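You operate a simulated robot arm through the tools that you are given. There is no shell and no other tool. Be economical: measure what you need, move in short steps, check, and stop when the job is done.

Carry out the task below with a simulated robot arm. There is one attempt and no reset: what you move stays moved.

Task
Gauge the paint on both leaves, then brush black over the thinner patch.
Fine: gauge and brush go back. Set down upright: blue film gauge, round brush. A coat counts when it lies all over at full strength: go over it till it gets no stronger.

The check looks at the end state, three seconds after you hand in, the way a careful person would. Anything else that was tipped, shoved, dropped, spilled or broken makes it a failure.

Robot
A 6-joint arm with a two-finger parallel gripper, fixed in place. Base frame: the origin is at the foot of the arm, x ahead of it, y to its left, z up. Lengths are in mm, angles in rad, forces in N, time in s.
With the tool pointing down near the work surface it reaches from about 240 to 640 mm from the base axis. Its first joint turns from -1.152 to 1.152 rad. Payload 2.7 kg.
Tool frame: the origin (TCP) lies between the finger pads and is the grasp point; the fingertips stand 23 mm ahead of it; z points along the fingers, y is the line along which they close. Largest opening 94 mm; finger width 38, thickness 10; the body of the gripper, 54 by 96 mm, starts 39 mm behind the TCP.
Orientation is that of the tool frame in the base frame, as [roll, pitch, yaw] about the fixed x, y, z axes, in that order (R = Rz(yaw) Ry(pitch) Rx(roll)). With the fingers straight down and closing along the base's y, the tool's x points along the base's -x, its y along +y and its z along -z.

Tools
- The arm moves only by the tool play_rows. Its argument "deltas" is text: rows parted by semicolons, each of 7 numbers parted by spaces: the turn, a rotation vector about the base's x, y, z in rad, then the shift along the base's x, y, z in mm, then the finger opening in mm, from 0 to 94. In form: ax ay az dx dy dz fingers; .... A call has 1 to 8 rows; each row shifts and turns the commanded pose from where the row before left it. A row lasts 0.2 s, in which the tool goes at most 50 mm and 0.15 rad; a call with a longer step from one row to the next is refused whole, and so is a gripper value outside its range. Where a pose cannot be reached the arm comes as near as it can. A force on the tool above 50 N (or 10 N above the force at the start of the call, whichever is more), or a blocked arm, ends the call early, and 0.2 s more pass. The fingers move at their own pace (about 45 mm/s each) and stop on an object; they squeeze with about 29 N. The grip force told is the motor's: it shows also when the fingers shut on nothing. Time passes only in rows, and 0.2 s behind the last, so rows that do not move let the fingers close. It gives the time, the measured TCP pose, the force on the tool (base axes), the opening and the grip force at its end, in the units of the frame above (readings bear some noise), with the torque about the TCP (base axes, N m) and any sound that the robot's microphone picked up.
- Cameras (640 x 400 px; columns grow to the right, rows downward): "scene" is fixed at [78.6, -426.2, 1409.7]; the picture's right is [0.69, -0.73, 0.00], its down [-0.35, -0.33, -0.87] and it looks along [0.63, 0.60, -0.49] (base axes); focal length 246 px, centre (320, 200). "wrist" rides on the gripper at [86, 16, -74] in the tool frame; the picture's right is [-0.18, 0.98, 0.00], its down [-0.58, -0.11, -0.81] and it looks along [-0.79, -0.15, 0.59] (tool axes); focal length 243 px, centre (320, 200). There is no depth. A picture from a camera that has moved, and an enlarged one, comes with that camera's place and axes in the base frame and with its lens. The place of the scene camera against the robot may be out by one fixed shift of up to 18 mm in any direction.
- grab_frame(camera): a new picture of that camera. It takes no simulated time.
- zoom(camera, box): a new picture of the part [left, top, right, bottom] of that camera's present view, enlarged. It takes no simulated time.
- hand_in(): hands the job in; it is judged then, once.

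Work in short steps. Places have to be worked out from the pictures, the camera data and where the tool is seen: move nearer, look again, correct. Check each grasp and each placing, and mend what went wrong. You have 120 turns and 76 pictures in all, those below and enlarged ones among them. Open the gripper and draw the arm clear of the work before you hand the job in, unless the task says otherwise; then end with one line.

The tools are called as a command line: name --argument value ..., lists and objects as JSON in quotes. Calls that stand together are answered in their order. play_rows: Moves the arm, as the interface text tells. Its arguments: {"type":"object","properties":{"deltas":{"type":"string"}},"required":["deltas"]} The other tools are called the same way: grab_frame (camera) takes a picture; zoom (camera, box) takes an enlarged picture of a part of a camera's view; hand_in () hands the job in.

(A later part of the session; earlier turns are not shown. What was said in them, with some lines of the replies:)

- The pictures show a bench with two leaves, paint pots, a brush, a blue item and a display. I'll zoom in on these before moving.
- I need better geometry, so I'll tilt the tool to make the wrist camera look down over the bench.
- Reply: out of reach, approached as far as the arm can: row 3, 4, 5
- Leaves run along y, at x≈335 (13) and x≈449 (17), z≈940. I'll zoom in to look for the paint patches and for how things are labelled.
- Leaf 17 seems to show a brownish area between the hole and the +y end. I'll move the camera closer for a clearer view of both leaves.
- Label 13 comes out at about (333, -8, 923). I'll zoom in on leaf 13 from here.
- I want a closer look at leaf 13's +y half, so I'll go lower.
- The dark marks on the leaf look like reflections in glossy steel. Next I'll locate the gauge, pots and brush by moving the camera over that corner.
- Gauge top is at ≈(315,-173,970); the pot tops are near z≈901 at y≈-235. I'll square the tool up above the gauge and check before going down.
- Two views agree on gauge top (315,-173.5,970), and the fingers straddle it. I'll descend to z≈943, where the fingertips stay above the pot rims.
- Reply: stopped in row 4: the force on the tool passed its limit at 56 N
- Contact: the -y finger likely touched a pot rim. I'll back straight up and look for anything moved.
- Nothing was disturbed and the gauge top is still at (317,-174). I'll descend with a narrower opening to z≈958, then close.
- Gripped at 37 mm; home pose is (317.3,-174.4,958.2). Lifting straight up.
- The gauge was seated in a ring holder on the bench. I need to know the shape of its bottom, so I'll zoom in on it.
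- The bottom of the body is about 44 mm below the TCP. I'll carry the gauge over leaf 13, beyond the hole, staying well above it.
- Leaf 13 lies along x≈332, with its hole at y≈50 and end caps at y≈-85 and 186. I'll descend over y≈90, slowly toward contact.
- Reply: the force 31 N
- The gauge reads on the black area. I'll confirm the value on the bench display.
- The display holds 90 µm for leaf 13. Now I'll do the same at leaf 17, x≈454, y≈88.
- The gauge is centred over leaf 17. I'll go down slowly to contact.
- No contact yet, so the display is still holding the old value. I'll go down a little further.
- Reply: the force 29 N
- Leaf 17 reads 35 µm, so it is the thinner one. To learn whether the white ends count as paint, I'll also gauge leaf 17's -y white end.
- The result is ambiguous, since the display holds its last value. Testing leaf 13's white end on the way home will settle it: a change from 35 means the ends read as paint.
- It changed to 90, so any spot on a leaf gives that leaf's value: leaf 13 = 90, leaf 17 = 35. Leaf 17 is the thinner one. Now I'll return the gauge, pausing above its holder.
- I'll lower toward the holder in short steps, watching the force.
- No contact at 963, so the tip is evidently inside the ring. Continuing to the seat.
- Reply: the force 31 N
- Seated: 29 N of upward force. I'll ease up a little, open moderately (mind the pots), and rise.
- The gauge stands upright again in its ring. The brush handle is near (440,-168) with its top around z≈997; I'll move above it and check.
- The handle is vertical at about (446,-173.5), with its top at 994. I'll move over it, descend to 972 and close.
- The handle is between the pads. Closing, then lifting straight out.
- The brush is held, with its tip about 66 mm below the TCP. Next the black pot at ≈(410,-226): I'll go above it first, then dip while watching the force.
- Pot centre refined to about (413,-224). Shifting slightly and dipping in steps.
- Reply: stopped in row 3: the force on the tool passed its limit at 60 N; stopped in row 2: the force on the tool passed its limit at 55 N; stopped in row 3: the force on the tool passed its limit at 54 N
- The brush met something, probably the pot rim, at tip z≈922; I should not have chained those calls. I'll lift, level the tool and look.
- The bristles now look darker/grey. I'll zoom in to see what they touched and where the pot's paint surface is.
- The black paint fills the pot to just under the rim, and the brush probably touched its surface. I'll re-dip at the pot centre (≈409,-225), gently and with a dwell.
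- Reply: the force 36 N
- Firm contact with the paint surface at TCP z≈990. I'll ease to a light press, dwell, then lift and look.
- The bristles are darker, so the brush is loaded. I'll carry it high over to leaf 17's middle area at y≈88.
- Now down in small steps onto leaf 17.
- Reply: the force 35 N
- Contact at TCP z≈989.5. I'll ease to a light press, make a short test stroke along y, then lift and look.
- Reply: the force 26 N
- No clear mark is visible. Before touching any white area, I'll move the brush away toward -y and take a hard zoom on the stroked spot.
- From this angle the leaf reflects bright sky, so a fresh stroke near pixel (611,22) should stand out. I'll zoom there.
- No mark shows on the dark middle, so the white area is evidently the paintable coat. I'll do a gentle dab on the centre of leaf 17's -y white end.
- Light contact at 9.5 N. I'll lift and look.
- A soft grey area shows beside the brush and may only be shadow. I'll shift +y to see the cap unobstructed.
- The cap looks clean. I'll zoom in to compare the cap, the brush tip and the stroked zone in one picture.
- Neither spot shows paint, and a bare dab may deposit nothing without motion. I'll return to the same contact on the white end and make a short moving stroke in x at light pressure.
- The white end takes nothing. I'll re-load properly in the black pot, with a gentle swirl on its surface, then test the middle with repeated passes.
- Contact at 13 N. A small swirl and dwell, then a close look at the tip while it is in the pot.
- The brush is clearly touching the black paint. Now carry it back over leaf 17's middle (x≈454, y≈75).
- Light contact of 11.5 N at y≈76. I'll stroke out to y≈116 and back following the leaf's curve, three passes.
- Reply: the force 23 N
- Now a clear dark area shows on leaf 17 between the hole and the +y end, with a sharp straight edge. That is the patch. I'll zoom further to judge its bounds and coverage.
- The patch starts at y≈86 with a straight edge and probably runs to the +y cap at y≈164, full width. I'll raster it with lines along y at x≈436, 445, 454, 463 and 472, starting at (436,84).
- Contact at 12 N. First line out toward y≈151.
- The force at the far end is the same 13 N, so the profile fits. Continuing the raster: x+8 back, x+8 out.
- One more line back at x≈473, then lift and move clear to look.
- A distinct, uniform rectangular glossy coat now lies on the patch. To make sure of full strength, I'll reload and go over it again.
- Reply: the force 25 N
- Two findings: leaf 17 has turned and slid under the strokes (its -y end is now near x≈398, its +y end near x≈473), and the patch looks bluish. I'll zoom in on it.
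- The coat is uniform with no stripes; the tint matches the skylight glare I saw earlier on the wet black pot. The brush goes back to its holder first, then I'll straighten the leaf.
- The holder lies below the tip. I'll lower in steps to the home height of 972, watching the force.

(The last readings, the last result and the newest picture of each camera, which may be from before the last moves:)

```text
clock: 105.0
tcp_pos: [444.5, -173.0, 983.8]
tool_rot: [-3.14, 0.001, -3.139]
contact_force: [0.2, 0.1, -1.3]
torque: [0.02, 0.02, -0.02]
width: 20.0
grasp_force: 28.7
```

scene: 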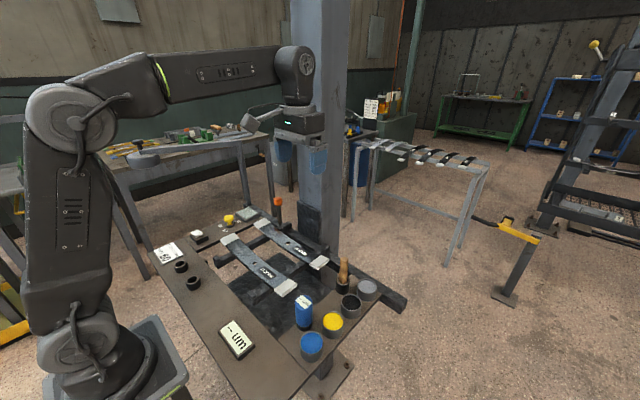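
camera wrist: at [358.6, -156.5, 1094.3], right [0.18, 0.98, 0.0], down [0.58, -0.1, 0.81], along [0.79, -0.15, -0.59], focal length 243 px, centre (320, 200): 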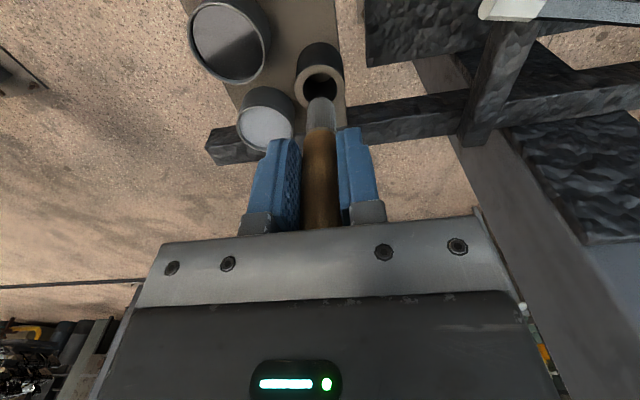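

play_rows --deltas "0 0 0 0 0 -5 10;0 0 0 0 0 -4 10;0 0 0 0 0 0 10"

play_rows --deltas "0 0 0 0 0 -2 10;0 0 0 0 0 0 10"

```text
clock: 105.8
tcp_pos: [445.5, -173.2, 975.1]
tool_rot: [-3.141, 0.001, -3.139]
contact_force: [-0.4, 0.2, -0.3]
torque: [0.02, -0.01, 0.01]
width: 19.7
grasp_force: 29.1
```

```text
clock: 106.4
tcp_pos: [444.9, -171.7, 972.8]
tool_rot: [-3.14, -0.002, -3.139]
contact_force: [0.1, 0.5, -0.4]
torque: [0.03, 0.02, 0.01]
width: 19.7
grasp_force: 28.9
```

play_rows --deltas "0 0 0 0 0 -1.2 10;0 0 0 0 0 0 10"

play_rows --deltas "0 0 0 0 0 -1.2 10;0 0 0 0 0 0 10"

```text
clock: 107.0
tcp_pos: [445.3, -171.3, 973.3]
tool_rot: [-3.14, -0.001, -3.137]
contact_force: [0.0, 0.0, -0.2]
torque: [-0.01, 0.01, 0.0]
width: 20.0
grasp_force: 28.6
```

```text
clock: 107.6
tcp_pos: [446.6, -173.6, 971.8]
tool_rot: [-3.139, 0.003, -3.136]
contact_force: [-0.3, -0.4, 0.1]
torque: [0.01, -0.01, -0.02]
width: 19.6
grasp_force: 29.0
```

play_rows --deltas "0 0 0 0 0 -1.5 10;0 0 0 0 0 0 10"

play_rows --deltas "0 0 0 0 0 -1.5 10;0 0 0 0 0 0 10"

```text
clock: 108.2
tcp_pos: [445.1, -173.2, 969.0]
tool_rot: [-3.139, -0.001, -3.139]
contact_force: [-0.4, -0.1, -0.4]
torque: [-0.01, 0.0, 0.0]
width: 19.6
grasp_force: 29.3
```

```text
clock: 108.8
tcp_pos: [446.3, -173.3, 967.8]
tool_rot: [-3.138, 0.003, -3.138]
contact_force: [-0.4, -0.2, -0.2]
torque: [0.0, 0.0, 0.02]
width: 19.5
grasp_force: 29.1
```

play_rows --deltas "0 0 0 0 0 -2 10;0 0 0 0 0 0 10"

play_rows --deltas "0 0 0 0 0 -1.5 10;0 0 0 0 0 0 10"

```text
clock: 109.4
tcp_pos: [445.7, -173.1, 965.2]
tool_rot: [-3.14, -0.001, -3.138]
contact_force: [0.4, -0.3, -1.2]
torque: [0.02, 0.01, 0.01]
width: 19.7
grasp_force: 28.9
```

```text
clock: 110.0
tcp_pos: [446.5, -172.8, 965.8]
tool_rot: [-3.139, 0.0, -3.139]
contact_force: [0.1, -0.5, -0.4]
torque: [0.0, -0.01, 0.02]
width: 19.7
grasp_force: 29.0
```

play_rows --deltas "0 0 0 0 0 -1.5 10;0 0 0 0 0 0 10"

play_rows --deltas "0 0 0 0 0 -1.5 10;0 0 0 0 0 0 10"

```text
clock: 110.6
tcp_pos: [446.2, -172.0, 964.0]
tool_rot: [-3.138, 0.001, -3.139]
contact_force: [-1.7, -0.2, 7.5]
torque: [-0.03, 0.02, 0.01]
width: 19.7
grasp_force: 28.8
```

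```text
clock: 111.2
tcp_pos: [446.3, -173.6, 962.9]
tool_rot: [-3.139, 0.004, -3.139]
contact_force: [-3.6, -0.3, 24.3]
torque: [0.09, 0.03, -0.01]
width: 19.9
grasp_force: 29.0
```

Seated at 24 N. Ease off, open, and rise straight up.

play_rows --deltas "0 0 0 0 0 1.5 10;0 0 0 0 0 0 50;0 0 0 0 0 0 50;0 0 0 0 0 15 50;0 0 0 0 0 40 50;0 0 0 0 0 45 50;0 0 0.14 0 45 10 60;0 0 0.14 0 45 0 70"

play_rows --deltas "0 0 0.145 0 45 0 85;0 0 0.145 0 40 0 85;0 0 0.145 0 30 0 85;0 0 0.145 0 20 0 85;0 0 0.145 0 10 0 85;0 0 0.145 0 7 0 85;0 0 0.145 0 5 0 85;0 0 0 0 0 0 85"

grab_frame --camera "wrist"

```text
clock: 113.0
tcp_pos: [446.0, -81.0, 1076.9]
tool_rot: [-3.14, 0.002, -2.857]
contact_force: [0.4, 0.2, -0.5]
torque: [0.01, -0.02, 0.03]
width: 70.3
grasp_force: 0.1
```

```text
clock: 114.8
tcp_pos: [446.2, 76.3, 1073.1]
tool_rot: [-3.141, 0.001, -1.84]
contact_force: [0.1, 0.7, 0.0]
torque: [0.01, -0.01, 0.02]
width: 84.9
grasp_force: 0.1
```

```text
4 pictures are left
camera wrist: at [407.1, -5.4, 1146.9], right [-0.9, 0.44, 0.0], down [0.26, 0.53, 0.81], along [0.36, 0.72, -0.59], focal length 243 px, centre (320, 200)
```

wrist: 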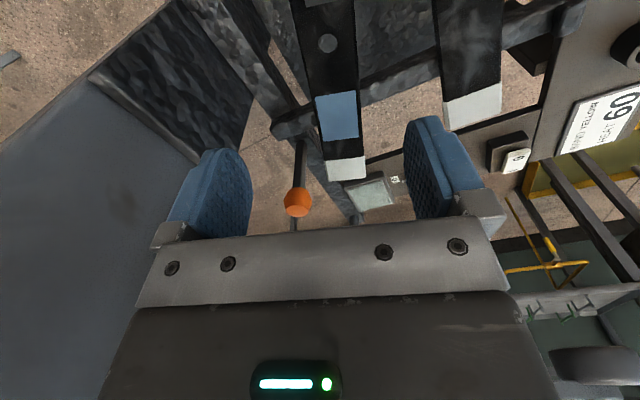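

The leaf's hole is at ≈(440,75), with the leaf turned by ≈-0.27 rad. I'll grip it across its width at the hole, away from the patch, and put it back to hole (454,48), parallel to y. Descending first.

play_rows --deltas "0 0 0 -6.5 -1 -40 85;0 0 0 0 0 -40 85;0 0 0 0 0 -30 85;0 0 0 0 0 -15 85;0 0 0 0 0 -8 85;0 0 0 0 0 0 85"

play_rows --deltas "0 0 0 0 0 -5 85;0 0 0 0 0 0 85;0 0 0 0 0 0 30;0 0 0 0 0 0 30;0 0 0 0 0 0 30;0 0 0 0 0 0 30"

```text
clock: 116.2
tcp_pos: [438.6, 72.9, 940.4]
tool_rot: [-3.138, -0.001, -1.844]
contact_force: [-0.1, 1.6, -0.9]
torque: [0.04, 0.0, 0.02]
width: 85.1
grasp_force: 0.0
```

```text
clock: 117.6
tcp_pos: [438.9, 73.0, 934.4]
tool_rot: [-3.138, 0.002, -1.844]
contact_force: [2.4, -0.7, 1.1]
torque: [-0.15, -0.1, 0.08]
width: 47.9
grasp_force: 28.6
```

Gripped at 47.9 mm. Lift slightly, turn by +0.273 rad and shift (+15,-26.5).

play_rows --deltas "0 0 0 0 0 4 30;0 0 0 0 0 3 30;0 0 0 0 0 0 30"

play_rows --deltas "0 0 0.05 3 -5 0 30;0 0 0.05 3 -5 0 30;0 0 0.05 3 -5 0 30;0 0 0.05 3 -5 0 30;0 0 0.073 3 -6.5 0 30;0 0 0 0 0 0 30"

zoom --camera "scene" --box '[210, 190, 370, 310]'

```text
clock: 118.4
tcp_pos: [438.3, 73.0, 941.1]
tool_rot: [-3.14, -0.001, -1.844]
contact_force: [-0.2, -0.2, -8.3]
torque: [-0.05, 0.02, -0.01]
width: 47.9
grasp_force: 29.5
```

```text
clock: 119.8
tcp_pos: [454.6, 47.0, 941.3]
tool_rot: [-3.139, -0.002, -1.569]
contact_force: [-0.6, 0.2, -7.4]
torque: [-0.02, 0.0, -0.01]
width: 48.4
grasp_force: 28.9
```

```text
3.33 times, centred on (290, 250) of scene
camera zoom: at [78.8, -426.2, 1409.7], right [0.69, -0.73, 0.0], down [-0.35, -0.34, -0.87], along [0.63, 0.6, -0.49], focal length 821 px, centre (420, 33)
```

zoom: 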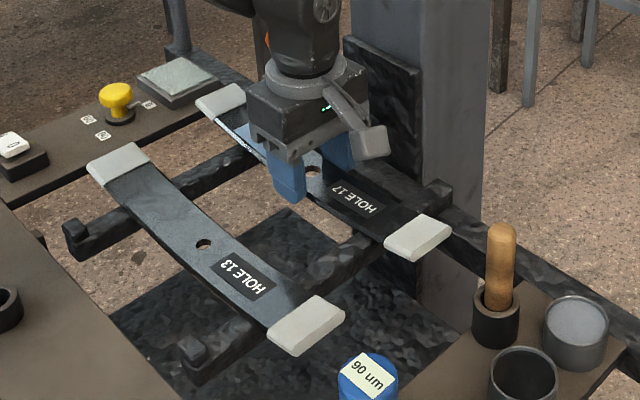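

The leaf lies in its original place to within a few mm. I'll lower it onto the rails, checking the force before release.

play_rows --deltas "0 0 0 1 -1.5 -3 30;0 0 0 0 0 -2 30;0 0 0 0 0 0 30"

play_rows --deltas "0 0 0 0 0 -1 30;0 0 0 0 0 0 30"

play_rows --deltas "0 0 0 0 0 -1 30;0 0 0 0 0 0 30"

```text
clock: 120.6
tcp_pos: [455.7, 45.8, 937.4]
tool_rot: [-3.137, 0.0, -1.571]
contact_force: [-0.5, -0.5, -4.1]
torque: [-0.31, -0.05, -0.05]
width: 48.0
grasp_force: 29.1
```

```text
clock: 121.2
tcp_pos: [454.6, 46.0, 935.8]
tool_rot: [-3.139, -0.001, -1.568]
contact_force: [-0.8, -3.8, 1.9]
torque: [-0.76, -0.2, -0.12]
width: 48.1
grasp_force: 28.4
```

```text
clock: 121.8
tcp_pos: [456.0, 46.2, 934.8]
tool_rot: [-3.139, -0.001, -1.569]
contact_force: [2.2, -2.5, 1.3]
torque: [-0.78, -0.24, 0.08]
width: 48.0
grasp_force: 28.5
```

Weight is resting on the rails. Open and rise straight, then look.

play_rows --deltas "0 0 0 0 0 0 60;0 0 0 0 0 0 80;0 0 0 0 0 0 80;0 0 0 0 0 15 80;0 0 0 0 0 30 80;0 0 0 0 0 40 80;0 0 0 0 -20 40 80;0 0 0 0 0 0 80"

zoom --camera "wrist" --box '[200, 0, 520, 200]'

```text
clock: 123.6
tcp_pos: [453.9, 25.9, 1059.6]
tool_rot: [-3.14, -0.001, -1.572]
contact_force: [0.0, 0.4, -0.1]
torque: [-0.03, -0.01, 0.01]
width: 80.1
grasp_force: 0.1
```

```text
2.00 times, centred on (360, 100) of wrist
camera zoom: at [436.8, -63.0, 1132.7], right [-0.98, 0.18, 0.0], down [0.11, 0.58, 0.81], along [0.15, 0.79, -0.59], focal length 485 px, centre (240, 400)
```

zoom: 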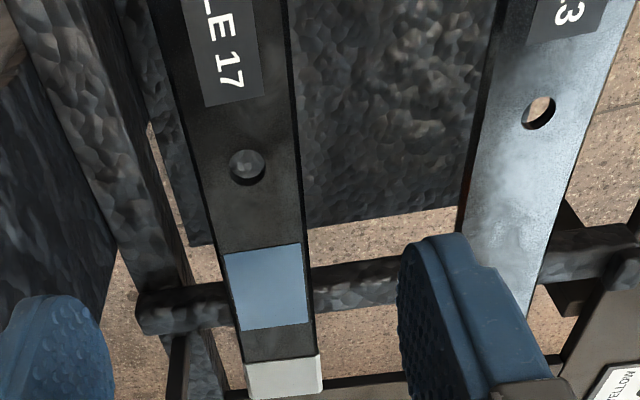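

Leaf 17 sits straight again. The coat looks bluish from every +y-facing view, so I'll check from the opposite direction to tell glare from colour, tilting the camera to look back from the +y side at safe height.

play_rows --deltas "-0.15 0 0 0 20 15 80;-0.15 0 0 0 22 10 80;-0.15 0 0 0 22 5 80;-0.15 0 0 0 22 0 80;-0.15 0 0 0 22 0 80;-0.15 0 0 0 22 0 80;-0.15 0 0 0 20 0 80;0 0 0 0 0 0 80"

grab_frame --camera "wrist"

```text
clock: 125.4
tcp_pos: [454.1, 174.7, 1089.2]
tool_rot: [-3.138, -1.05, -1.57]
contact_force: [-0.1, 1.2, 0.5]
torque: [-0.02, -0.02, 0.02]
width: 80.1
grasp_force: 0.2
```

```text
1 pictures are left
camera wrist: at [437.1, 195.9, 1200.5], right [-0.98, 0.09, -0.16], down [0.11, 0.99, -0.1], along [0.15, -0.12, -0.98], focal length 243 px, centre (320, 200)
```

wrist: 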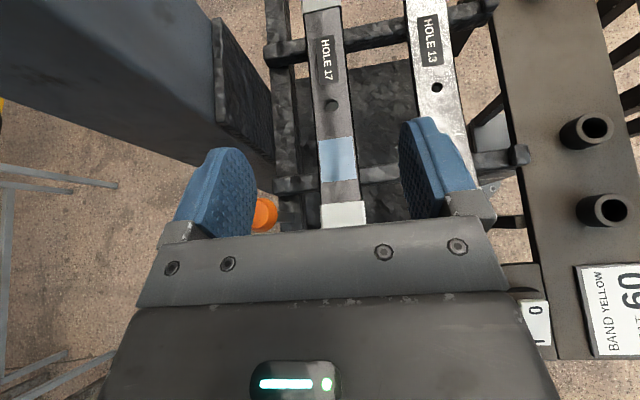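

It still looks bluish. I'll spend the last picture on a close zoom of the patch to decide whether it is complete.

zoom --camera "wrist" --box '[300, 85, 380, 235]'

```text
2.67 times, centred on (340, 160) of wrist
camera zoom: at [437.1, 195.9, 1200.5], right [-0.98, 0.09, -0.16], down [0.11, 0.99, -0.1], along [0.15, -0.12, -0.98], focal length 647 px, centre (267, 307)
```

zoom: 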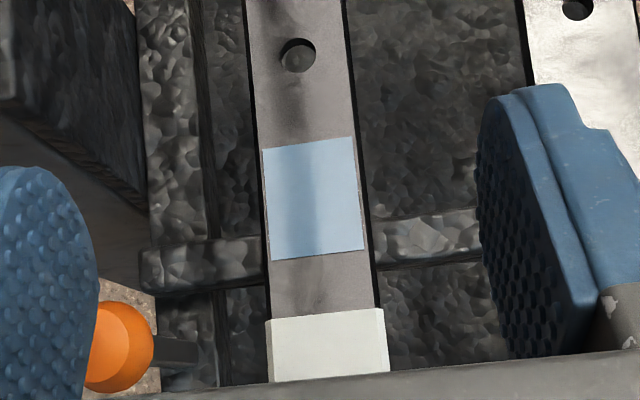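

The coat carries the same gloss as the leaf but isn't clearly black, so it may not be at full strength. I'll go over it again with fresh loads, at light force so the leaf stays put. First, undo the tilt.

play_rows --deltas "0.15 0 0 0 -20 0 80;0.15 0 0 0 -22 0 80;0.15 0 0 0 -22 0 80;0.15 0 0 0 -22 0 80;0.15 0 0 0 -22 0 80;0.15 0 0 0 -22 0 80;0.15 0 0 0 -20 0 80;0 0 0 0 0 0 80"

play_rows --deltas "0 0 -0.1425 0 -20 0 60;0 0 -0.1425 0 -25 0 50;0 0 -0.1425 0 -25 0 50;0 0 -0.1425 0 -25 0 50;0 0 -0.1425 0 -25 0 50;0 0 -0.1425 0 -25 0 50;0 0 -0.1425 0 -25 0 50;0 0 -0.1425 0 -20 0 50"

play_rows --deltas "0 0 -0.1425 0 -5 0 50;0 0 -0.1425 0 0 0 50;0 0 -0.1425 0 0 0 50;0 0 0 0 0 0 50"

```text
clock: 127.2
tcp_pos: [456.6, 24.7, 1090.9]
tool_rot: [-3.139, 0.002, -1.57]
contact_force: [-0.5, -0.1, 0.1]
torque: [0.02, -0.01, 0.01]
width: 79.6
grasp_force: 0.1
```

```text
clock: 129.0
tcp_pos: [455.2, -164.8, 1089.0]
tool_rot: [-3.14, 0.001, -2.712]
contact_force: [0.3, -0.1, -0.4]
torque: [-0.01, 0.03, -0.01]
width: 50.0
grasp_force: 0.1
```

```text
clock: 130.0
tcp_pos: [454.3, -169.4, 1088.4]
tool_rot: [-3.138, 0.0, -3.136]
contact_force: [-0.8, -0.9, -0.4]
torque: [-0.03, 0.0, -0.01]
width: 49.9
grasp_force: 0.1
```

Over the brush holder now; aligning to (446,-173) and descending to 963.5 with the fingers open.

play_rows --deltas "0 0 -0.005 -9 -3.3 0 50;0 0 0 0 0 -40 50;0 0 0 0 0 -35 50;0 0 0 0 0 0 50;0 0 0 0 0 0 50"

play_rows --deltas "0 0 0 0 0 -25 50;0 0 0 0 0 -20 50;0 0 0 0 0 -5.5 50;0 0 0 0 0 0 50"

```text
clock: 131.2
tcp_pos: [448.0, -172.4, 1016.5]
tool_rot: [-3.139, 0.0, -3.141]
contact_force: [-0.1, -0.6, 0.0]
torque: [0.03, 0.0, 0.02]
width: 49.9
grasp_force: 0.0
```

```text
clock: 132.2
tcp_pos: [446.4, -172.9, 966.2]
tool_rot: [-3.14, 0.002, 3.141]
contact_force: [-0.5, -0.3, -0.2]
torque: [-0.01, 0.02, 0.01]
width: 49.9
grasp_force: 0.0
```

No contact. Close on the handle and lift.

play_rows --deltas "0 0 0 0 0 0 10;0 0 0 0 0 0 10;0 0 0 0 0 0 10;0 0 0 0 0 0 10"

play_rows --deltas "0 0 0 0 0 10 10;0 0 0 0 0 20 10;0 0 0 0 0 30 10;0 0 0 0 0 20 10;0 0 0 -18 -25 0 10;0 0 0 -19 -26 0 10;0 0 0 0 0 0 10"

```text
clock: 133.2
tcp_pos: [447.3, -174.0, 965.7]
tool_rot: [-3.141, -0.003, 3.141]
contact_force: [0.4, -0.7, -0.5]
torque: [-0.05, -0.01, 0.03]
width: 19.5
grasp_force: 29.7
```

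```text
clock: 134.8
tcp_pos: [408.9, -222.4, 1044.5]
tool_rot: [-3.141, 0.002, 3.141]
contact_force: [0.3, -0.2, -0.8]
torque: [-0.02, 0.03, 0.01]
width: 19.9
grasp_force: 28.7
```

Brush in hand, above the black pot. Dip in steps; I expect contact at ≈990.

play_rows --deltas "0 0 0 0 0 -30 10;0 0 0 0 0 -15 10;0 0 0 0 0 -5 10;0 0 0 0 0 0 10"

play_rows --deltas "0 0 0 0 0 -2.5 10;0 0 0 0 0 0 10"

play_rows --deltas "0 0 0 0 0 -1.5 10;0 0 0 0 0 0 10"

```text
clock: 135.8
tcp_pos: [408.5, -222.4, 994.4]
tool_rot: [-3.14, 0.001, -3.141]
contact_force: [0.0, 0.6, -0.4]
torque: [0.03, 0.05, -0.01]
width: 19.8
grasp_force: 28.9
```

```text
clock: 136.4
tcp_pos: [408.8, -225.0, 992.2]
tool_rot: [-3.14, 0.002, 3.141]
contact_force: [0.4, -0.9, -1.5]
torque: [0.01, 0.02, 0.02]
width: 19.5
grasp_force: 28.7
```

```text
clock: 137.0
tcp_pos: [409.8, -224.3, 990.9]
tool_rot: [-3.137, 0.002, 3.141]
contact_force: [-3.1, 0.7, 7.9]
torque: [0.09, 0.16, 0.05]
width: 19.9
grasp_force: 28.8
```

Pot contact at 8 N. Swirl and dwell, then go to the patch at (438,86), with a height bookkept for a lighter press.

play_rows --deltas "0 0 0 4 0 0 10;0 0 0 -4 4 0 10;0 0 0 -4 -4 0 10;0 0 0 4 -4 0 10;0 0 0 0 4 0 10;0 0 0 0 0 0 10;0 0 0 0 0 20 10;0 0 0 0 0 25 10"

play_rows --deltas "0 0 0 5 49 0 10;0 0 0 5 49 0 10;0 0 0 5 49 0 10;0 0 0 5 49 0 10;0 0 0 5 49 0 10;0 0 0 3.5 49 0 10;0 0 0 0 16 0 10;0 0 0 0 0 -20 10"

play_rows --deltas "0 0 0 0 0 -20 10;0 0 0 0 0 -3 10;0 0 0 0 0 -1 10;0 0 0 0 0 0 10"

```text
clock: 138.8
tcp_pos: [409.6, -224.2, 1037.5]
tool_rot: [-3.139, -0.002, -3.141]
contact_force: [0.8, 0.0, -0.4]
torque: [-0.02, -0.03, -0.01]
width: 19.8
grasp_force: 28.9
```

```text
clock: 140.6
tcp_pos: [440.1, 86.5, 1015.5]
tool_rot: [-3.14, 0.001, 3.141]
contact_force: [0.1, 0.7, -0.6]
torque: [0.01, -0.03, 0.01]
width: 19.6
grasp_force: 29.2
```

```text
clock: 141.6
tcp_pos: [438.6, 86.4, 992.1]
tool_rot: [-3.139, 0.0, -3.141]
contact_force: [0.0, 0.1, -0.5]
torque: [0.03, 0.0, 0.0]
width: 19.5
grasp_force: 29.0
```

play_rows --deltas "0 0 0 0 0 -1 10;0 0 0 0 0 0 10"

play_rows --deltas "0 0 0 0 0 -0.7 10;0 0 0 0 0 0 10"

```text
clock: 142.2
tcp_pos: [437.8, 85.9, 992.1]
tool_rot: [3.141, 0.0, 3.141]
contact_force: [-1.7, 0.6, 5.7]
torque: [0.1, 0.03, 0.02]
width: 19.6
grasp_force: 28.9
```

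```text
clock: 142.8
tcp_pos: [438.7, 86.9, 991.1]
tool_rot: [-3.14, 0.003, -3.14]
contact_force: [-5.4, 0.7, 20.0]
torque: [0.15, 0.25, 0.02]
width: 19.7
grasp_force: 29.3
```

Ease to ≈6 N and run the first line out.

play_rows --deltas "0 0 0 0 0 0.7 10;0 0 0 0 10 0.45 10;0 0 0 0 10 0.56 10;0 0 0 0 10 0.67 10;0 0 0 0 10 0.78 10;0 0 0 0 10 0.89 10;0 0 0 0 10 1.0 10;0 0 0 0 0 0 10"

```text
clock: 144.6
tcp_pos: [437.9, 146.0, 994.1]
tool_rot: [-3.14, 0.0, 3.141]
contact_force: [-0.2, -6.6, 18.2]
torque: [-0.35, -0.07, -0.06]
width: 19.8
grasp_force: 29.2
```

18 N at the far end, so the rise should be about 0.7 mm steeper. Adjust and continue back at x+8.

play_rows --deltas "0 0 0 8 0 0.7 10;0 0 0 0 -10 -1.1 10;0 0 0 0 -10 -1.0 10;0 0 0 0 -10 -0.9 10;0 0 0 0 -10 -0.8 10;0 0 0 0 -10 -0.7 10;0 0 0 0 -10 -0.55 10;0 0 0 0 0 0 10"

play_rows --deltas "0 0 0 8 0 0 10;0 0 0 0 10 0.55 10;0 0 0 0 10 0.7 10;0 0 0 0 10 0.8 10;0 0 0 0 10 0.9 10;0 0 0 0 10 1.0 10;0 0 0 0 10 1.1 10;0 0 0 0 0 0 10"

```text
clock: 146.4
tcp_pos: [444.4, 84.0, 989.9]
tool_rot: [-3.139, -0.002, -3.14]
contact_force: [0.6, 2.6, 6.0]
torque: [0.17, -0.09, 0.0]
width: 19.7
grasp_force: 28.9
```

```text
clock: 148.2
tcp_pos: [452.6, 145.6, 996.9]
tool_rot: [-3.14, 0.001, -3.141]
contact_force: [-0.5, -1.9, 3.7]
torque: [-0.12, 0.04, 0.03]
width: 20.1
grasp_force: 29.1
```

Light, steady force. Continue at x≈461 back and x≈468 out.

play_rows --deltas "0 0 0 8 0 -0.15 10;0 0 0 0 -10 -1.1 10;0 0 0 0 -10 -1.0 10;0 0 0 0 -10 -0.9 10;0 0 0 0 -10 -0.8 10;0 0 0 0 -10 -0.7 10;0 0 0 0 -10 -0.55 10;0 0 0 0 0 0 10"

play_rows --deltas "0 0 0 8 0 0 10;0 0 0 0 10 0.55 10;0 0 0 0 10 0.7 10;0 0 0 0 10 0.8 10;0 0 0 0 10 0.9 10;0 0 0 0 10 1.0 10;0 0 0 0 10 1.1 10;0 0 0 0 0 0 10"

```text
clock: 150.0
tcp_pos: [464.0, 87.2, 990.7]
tool_rot: [-3.141, -0.001, -3.142]
contact_force: [0.2, 2.9, 6.2]
torque: [0.18, -0.02, 0.05]
width: 19.8
grasp_force: 28.9
```

```text
clock: 151.8
tcp_pos: [469.5, 146.3, 996.3]
tool_rot: [-3.139, 0.002, 3.141]
contact_force: [-0.7, -6.1, 13.3]
torque: [-0.33, 0.0, -0.02]
width: 19.7
grasp_force: 28.8
```

Contact holds across the full width, so the leaf hasn't left. A second set of interleaved lines back across at light force.

play_rows --deltas "0 0 0 -4 0 0.4 10;0 0 0 0 -10 -1.1 10;0 0 0 0 -10 -1.0 10;0 0 0 0 -10 -0.95 10;0 0 0 0 -10 -0.85 10;0 0 0 0 -10 -0.75 10;0 0 0 0 -10 -0.6 10;0 0 0 0 0 0 10"

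play_rows --deltas "0 0 0 -8 0 0 10;0 0 0 0 10 0.55 10;0 0 0 0 10 0.7 10;0 0 0 0 10 0.8 10;0 0 0 0 10 0.9 10;0 0 0 0 10 1.0 10;0 0 0 0 10 1.1 10;0 0 0 0 0 0 10"

play_rows --deltas "0 0 0 -8 0 0 10;0 0 0 0 -10 -1.1 10;0 0 0 0 -10 -1.0 10;0 0 0 0 -10 -0.9 10;0 0 0 0 -10 -0.8 10;0 0 0 0 -10 -0.7 10;0 0 0 0 -10 -0.55 10;0 0 0 0 0 0 10"

play_rows --deltas "0 0 0 -8 0 0 10;0 0 0 0 10 0.55 10;0 0 0 0 10 0.7 10;0 0 0 0 10 0.8 10;0 0 0 0 10 0.9 10;0 0 0 0 10 1.0 10;0 0 0 0 10 1.1 10;0 0 0 0 0 0 10"

```text
clock: 153.6
tcp_pos: [466.8, 85.9, 990.6]
tool_rot: [-3.141, 0.0, -3.141]
contact_force: [0.0, 1.3, 2.5]
torque: [0.04, -0.05, 0.03]
width: 19.6
grasp_force: 29.2
```

```text
clock: 155.4
tcp_pos: [456.4, 146.8, 996.8]
tool_rot: [-3.14, 0.002, -3.14]
contact_force: [-0.5, -0.8, -0.1]
torque: [0.01, 0.01, -0.01]
width: 19.8
grasp_force: 29.3
```

```text
clock: 157.2
tcp_pos: [451.1, 85.4, 990.9]
tool_rot: [-3.141, 0.001, 3.14]
contact_force: [0.3, 1.3, -0.4]
torque: [0.0, -0.02, 0.01]
width: 19.6
grasp_force: 29.0
```

```text
clock: 159.0
tcp_pos: [442.8, 147.7, 996.5]
tool_rot: [-3.14, 0.001, 3.142]
contact_force: [-0.6, -0.6, 2.5]
torque: [-0.03, -0.04, -0.02]
width: 19.8
grasp_force: 28.5
```

Those ran a little light. Three more lines, 0.5 mm lower.

play_rows --deltas "0 0 0 4 0 -0.4 10;0 0 0 0 -10 -1.1 10;0 0 0 0 -10 -1.0 10;0 0 0 0 -10 -0.9 10;0 0 0 0 -10 -0.8 10;0 0 0 0 -10 -0.7 10;0 0 0 0 -10 -0.55 10;0 0 0 0 0 0 10"

play_rows --deltas "0 0 0 8 0 -0.1 10;0 0 0 0 10 0.55 10;0 0 0 0 10 0.7 10;0 0 0 0 10 0.8 10;0 0 0 0 10 0.9 10;0 0 0 0 10 1.0 10;0 0 0 0 10 1.1 10;0 0 0 0 0 0 10"

play_rows --deltas "0 0 0 8 0 0 10;0 0 0 0 -10 -1.1 10;0 0 0 0 -10 -1.0 10;0 0 0 0 -10 -0.9 10;0 0 0 0 -10 -0.8 10;0 0 0 0 -10 -0.7 10;0 0 0 0 -10 -0.55 10;0 0 0 0 0 0 10"

```text
clock: 160.8
tcp_pos: [446.5, 85.2, 990.3]
tool_rot: [-3.14, 0.0, 3.14]
contact_force: [-0.1, 3.5, 8.3]
torque: [0.3, -0.02, 0.01]
width: 19.7
grasp_force: 28.8
```

```text
clock: 162.6
tcp_pos: [455.2, 145.5, 997.2]
tool_rot: [-3.14, 0.001, 3.14]
contact_force: [-0.2, -3.7, 6.7]
torque: [-0.18, -0.04, -0.02]
width: 19.7
grasp_force: 29.3
```

```text
clock: 164.4
tcp_pos: [461.6, 86.4, 991.1]
tool_rot: [-3.138, 0.0, -3.141]
contact_force: [-0.1, 0.4, -0.4]
torque: [0.0, 0.0, 0.0]
width: 19.6
grasp_force: 29.1
```

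Done. Lift and carry the brush back to its holder at (446.3,-173).

play_rows --deltas "0 0 0 0 0 25 10;0 0 0 0 0 35 10;0 0 0 -3 -43 0 10;0 0 0 -3 -43 0 10;0 0 0 -3 -43 0 10;0 0 0 -3 -43 0 10;0 0 0 -2 -43 0 10;0 0 0 -2 -44 0 10"

play_rows --deltas "0 0 0 0 0 -20 10;0 0 0 0 0 0 10;0 0 0 0 0 0 10"

```text
clock: 166.2
tcp_pos: [444.9, -173.5, 1050.6]
tool_rot: [-3.14, -0.003, -3.141]
contact_force: [-0.3, -0.3, -0.1]
torque: [0.02, 0.03, -0.02]
width: 19.6
grasp_force: 28.5
```

```text
clock: 167.0
tcp_pos: [444.6, -173.1, 1031.5]
tool_rot: [-3.14, -0.001, 3.141]
contact_force: [-0.6, -0.2, 0.5]
torque: [0.01, 0.0, 0.0]
width: 19.7
grasp_force: 29.4
```

play_rows --deltas "0 0 0 1.4 0.2 -20 10;0 0 0 0 0 -15 10;0 0 0 0 0 0 10"

play_rows --deltas "0 0 0 0 0 -5 10;0 0 0 0 0 -5 10;0 0 0 0 0 0 10"

play_rows --deltas "0 0 0 0 0 -5 10;0 0 0 0 0 -5 10;0 0 0 0 0 0 10"

```text
clock: 167.8
tcp_pos: [446.3, -173.7, 994.6]
tool_rot: [-3.141, -0.001, 3.141]
contact_force: [0.3, -0.4, 0.1]
torque: [0.02, -0.02, 0.02]
width: 19.5
grasp_force: 28.7
```

```text
clock: 168.6
tcp_pos: [448.1, -173.2, 985.5]
tool_rot: [-3.141, 0.0, 3.142]
contact_force: [-0.5, 0.0, -0.6]
torque: [0.02, 0.01, -0.01]
width: 19.9
grasp_force: 29.1
```

```text
clock: 169.4
tcp_pos: [445.5, -172.7, 974.6]
tool_rot: [-3.14, 0.002, 3.141]
contact_force: [-0.1, 0.9, -0.2]
torque: [-0.01, 0.01, 0.01]
width: 19.7
grasp_force: 29.1
```

The brush slid in free of contact, so it is inside the holder. The seat should come at ≈964.

play_rows --deltas "0 0 0 0 0 -4 10;0 0 0 0 0 -4 10;0 0 0 0 0 0 10"

play_rows --deltas "0 0 0 0 0 -1.5 10;0 0 0 0 0 0 10"

play_rows --deltas "0 0 0 0 0 -1.2 10;0 0 0 0 0 0 10"

```text
clock: 170.2
tcp_pos: [446.5, -172.7, 968.1]
tool_rot: [-3.141, 0.001, -3.141]
contact_force: [-0.4, -0.5, -0.2]
torque: [-0.01, 0.03, -0.02]
width: 19.6
grasp_force: 28.7
```

```text
clock: 170.8
tcp_pos: [447.3, -172.7, 966.6]
tool_rot: [-3.14, 0.001, 3.14]
contact_force: [-0.7, -0.2, 0.3]
torque: [0.01, -0.02, -0.03]
width: 20.0
grasp_force: 28.8
```

```text
clock: 171.4
tcp_pos: [447.5, -172.8, 965.4]
tool_rot: [-3.141, 0.0, 3.14]
contact_force: [-0.3, 0.1, 0.2]
torque: [0.02, -0.01, 0.02]
width: 19.6
grasp_force: 29.0
```

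play_rows --deltas "0 0 0 0 0 -1.2 10;0 0 0 0 0 0 10"

play_rows --deltas "0 0 0 0 0 -1 10;0 0 0 0 0 0 10"

```text
clock: 172.0
tcp_pos: [446.4, -172.5, 965.2]
tool_rot: [-3.138, 0.002, -3.141]
contact_force: [-2.4, -0.6, 6.3]
torque: [-0.02, 0.12, 0.02]
width: 19.7
grasp_force: 28.9
```

```text
clock: 172.6
tcp_pos: [446.1, -172.5, 964.4]
tool_rot: [-3.138, 0.004, -3.141]
contact_force: [-5.6, 2.0, 22.9]
torque: [0.16, 0.3, 0.0]
width: 19.9
grasp_force: 29.5
```

Seated at 964.4, as before. Ease off, open, rise straight and draw clear.

play_rows --deltas "0 0 0 0 0 1.2 10;0 0 0 0 0 0 50;0 0 0 0 0 0 50;0 0 0 0 0 15 50;0 0 0 0 0 40 50;0 0 0 0 0 45 50;0 0 0 -20 20 40 60;0 0 0 -20 20 40 80"

play_rows --deltas "0 0 0 0 40 20 94;0 0 0 0 40 20 94;0 0 0 0 0 0 94"

```text
clock: 174.4
tcp_pos: [405.8, -130.8, 1142.0]
tool_rot: [-3.14, 0.001, 3.141]
contact_force: [-0.3, -0.3, -0.3]
torque: [-0.03, -0.03, 0.02]
width: 79.9
grasp_force: 0.1
```

```text
clock: 175.2
tcp_pos: [405.7, -51.5, 1182.6]
tool_rot: [-3.14, 0.0, -3.141]
contact_force: [0.5, 0.0, 0.1]
torque: [-0.02, -0.03, -0.01]
width: 93.9
grasp_force: 0.1
```

The gripper is open and well clear; the gauge and brush are back in their holders. Handing in.

hand_in

```text
The job is handed in.
```

I gauged both leaves (13 at 90 µm, 17 at 35 µm) and brushed leaf 17 twice from the black pot, but I'm not certain the coat is black at full strength: it looked bluish when last seen. I had no pictures left after the second coat. The gauge was seen upright in its holder; the brush's last return was judged by force alone. Leaf 17 slid under the first strokes and I set it back to within a few mm, then brushed lighter, and I touched the loaded brush to its white -y end while finding the patch, which left no visible mark.
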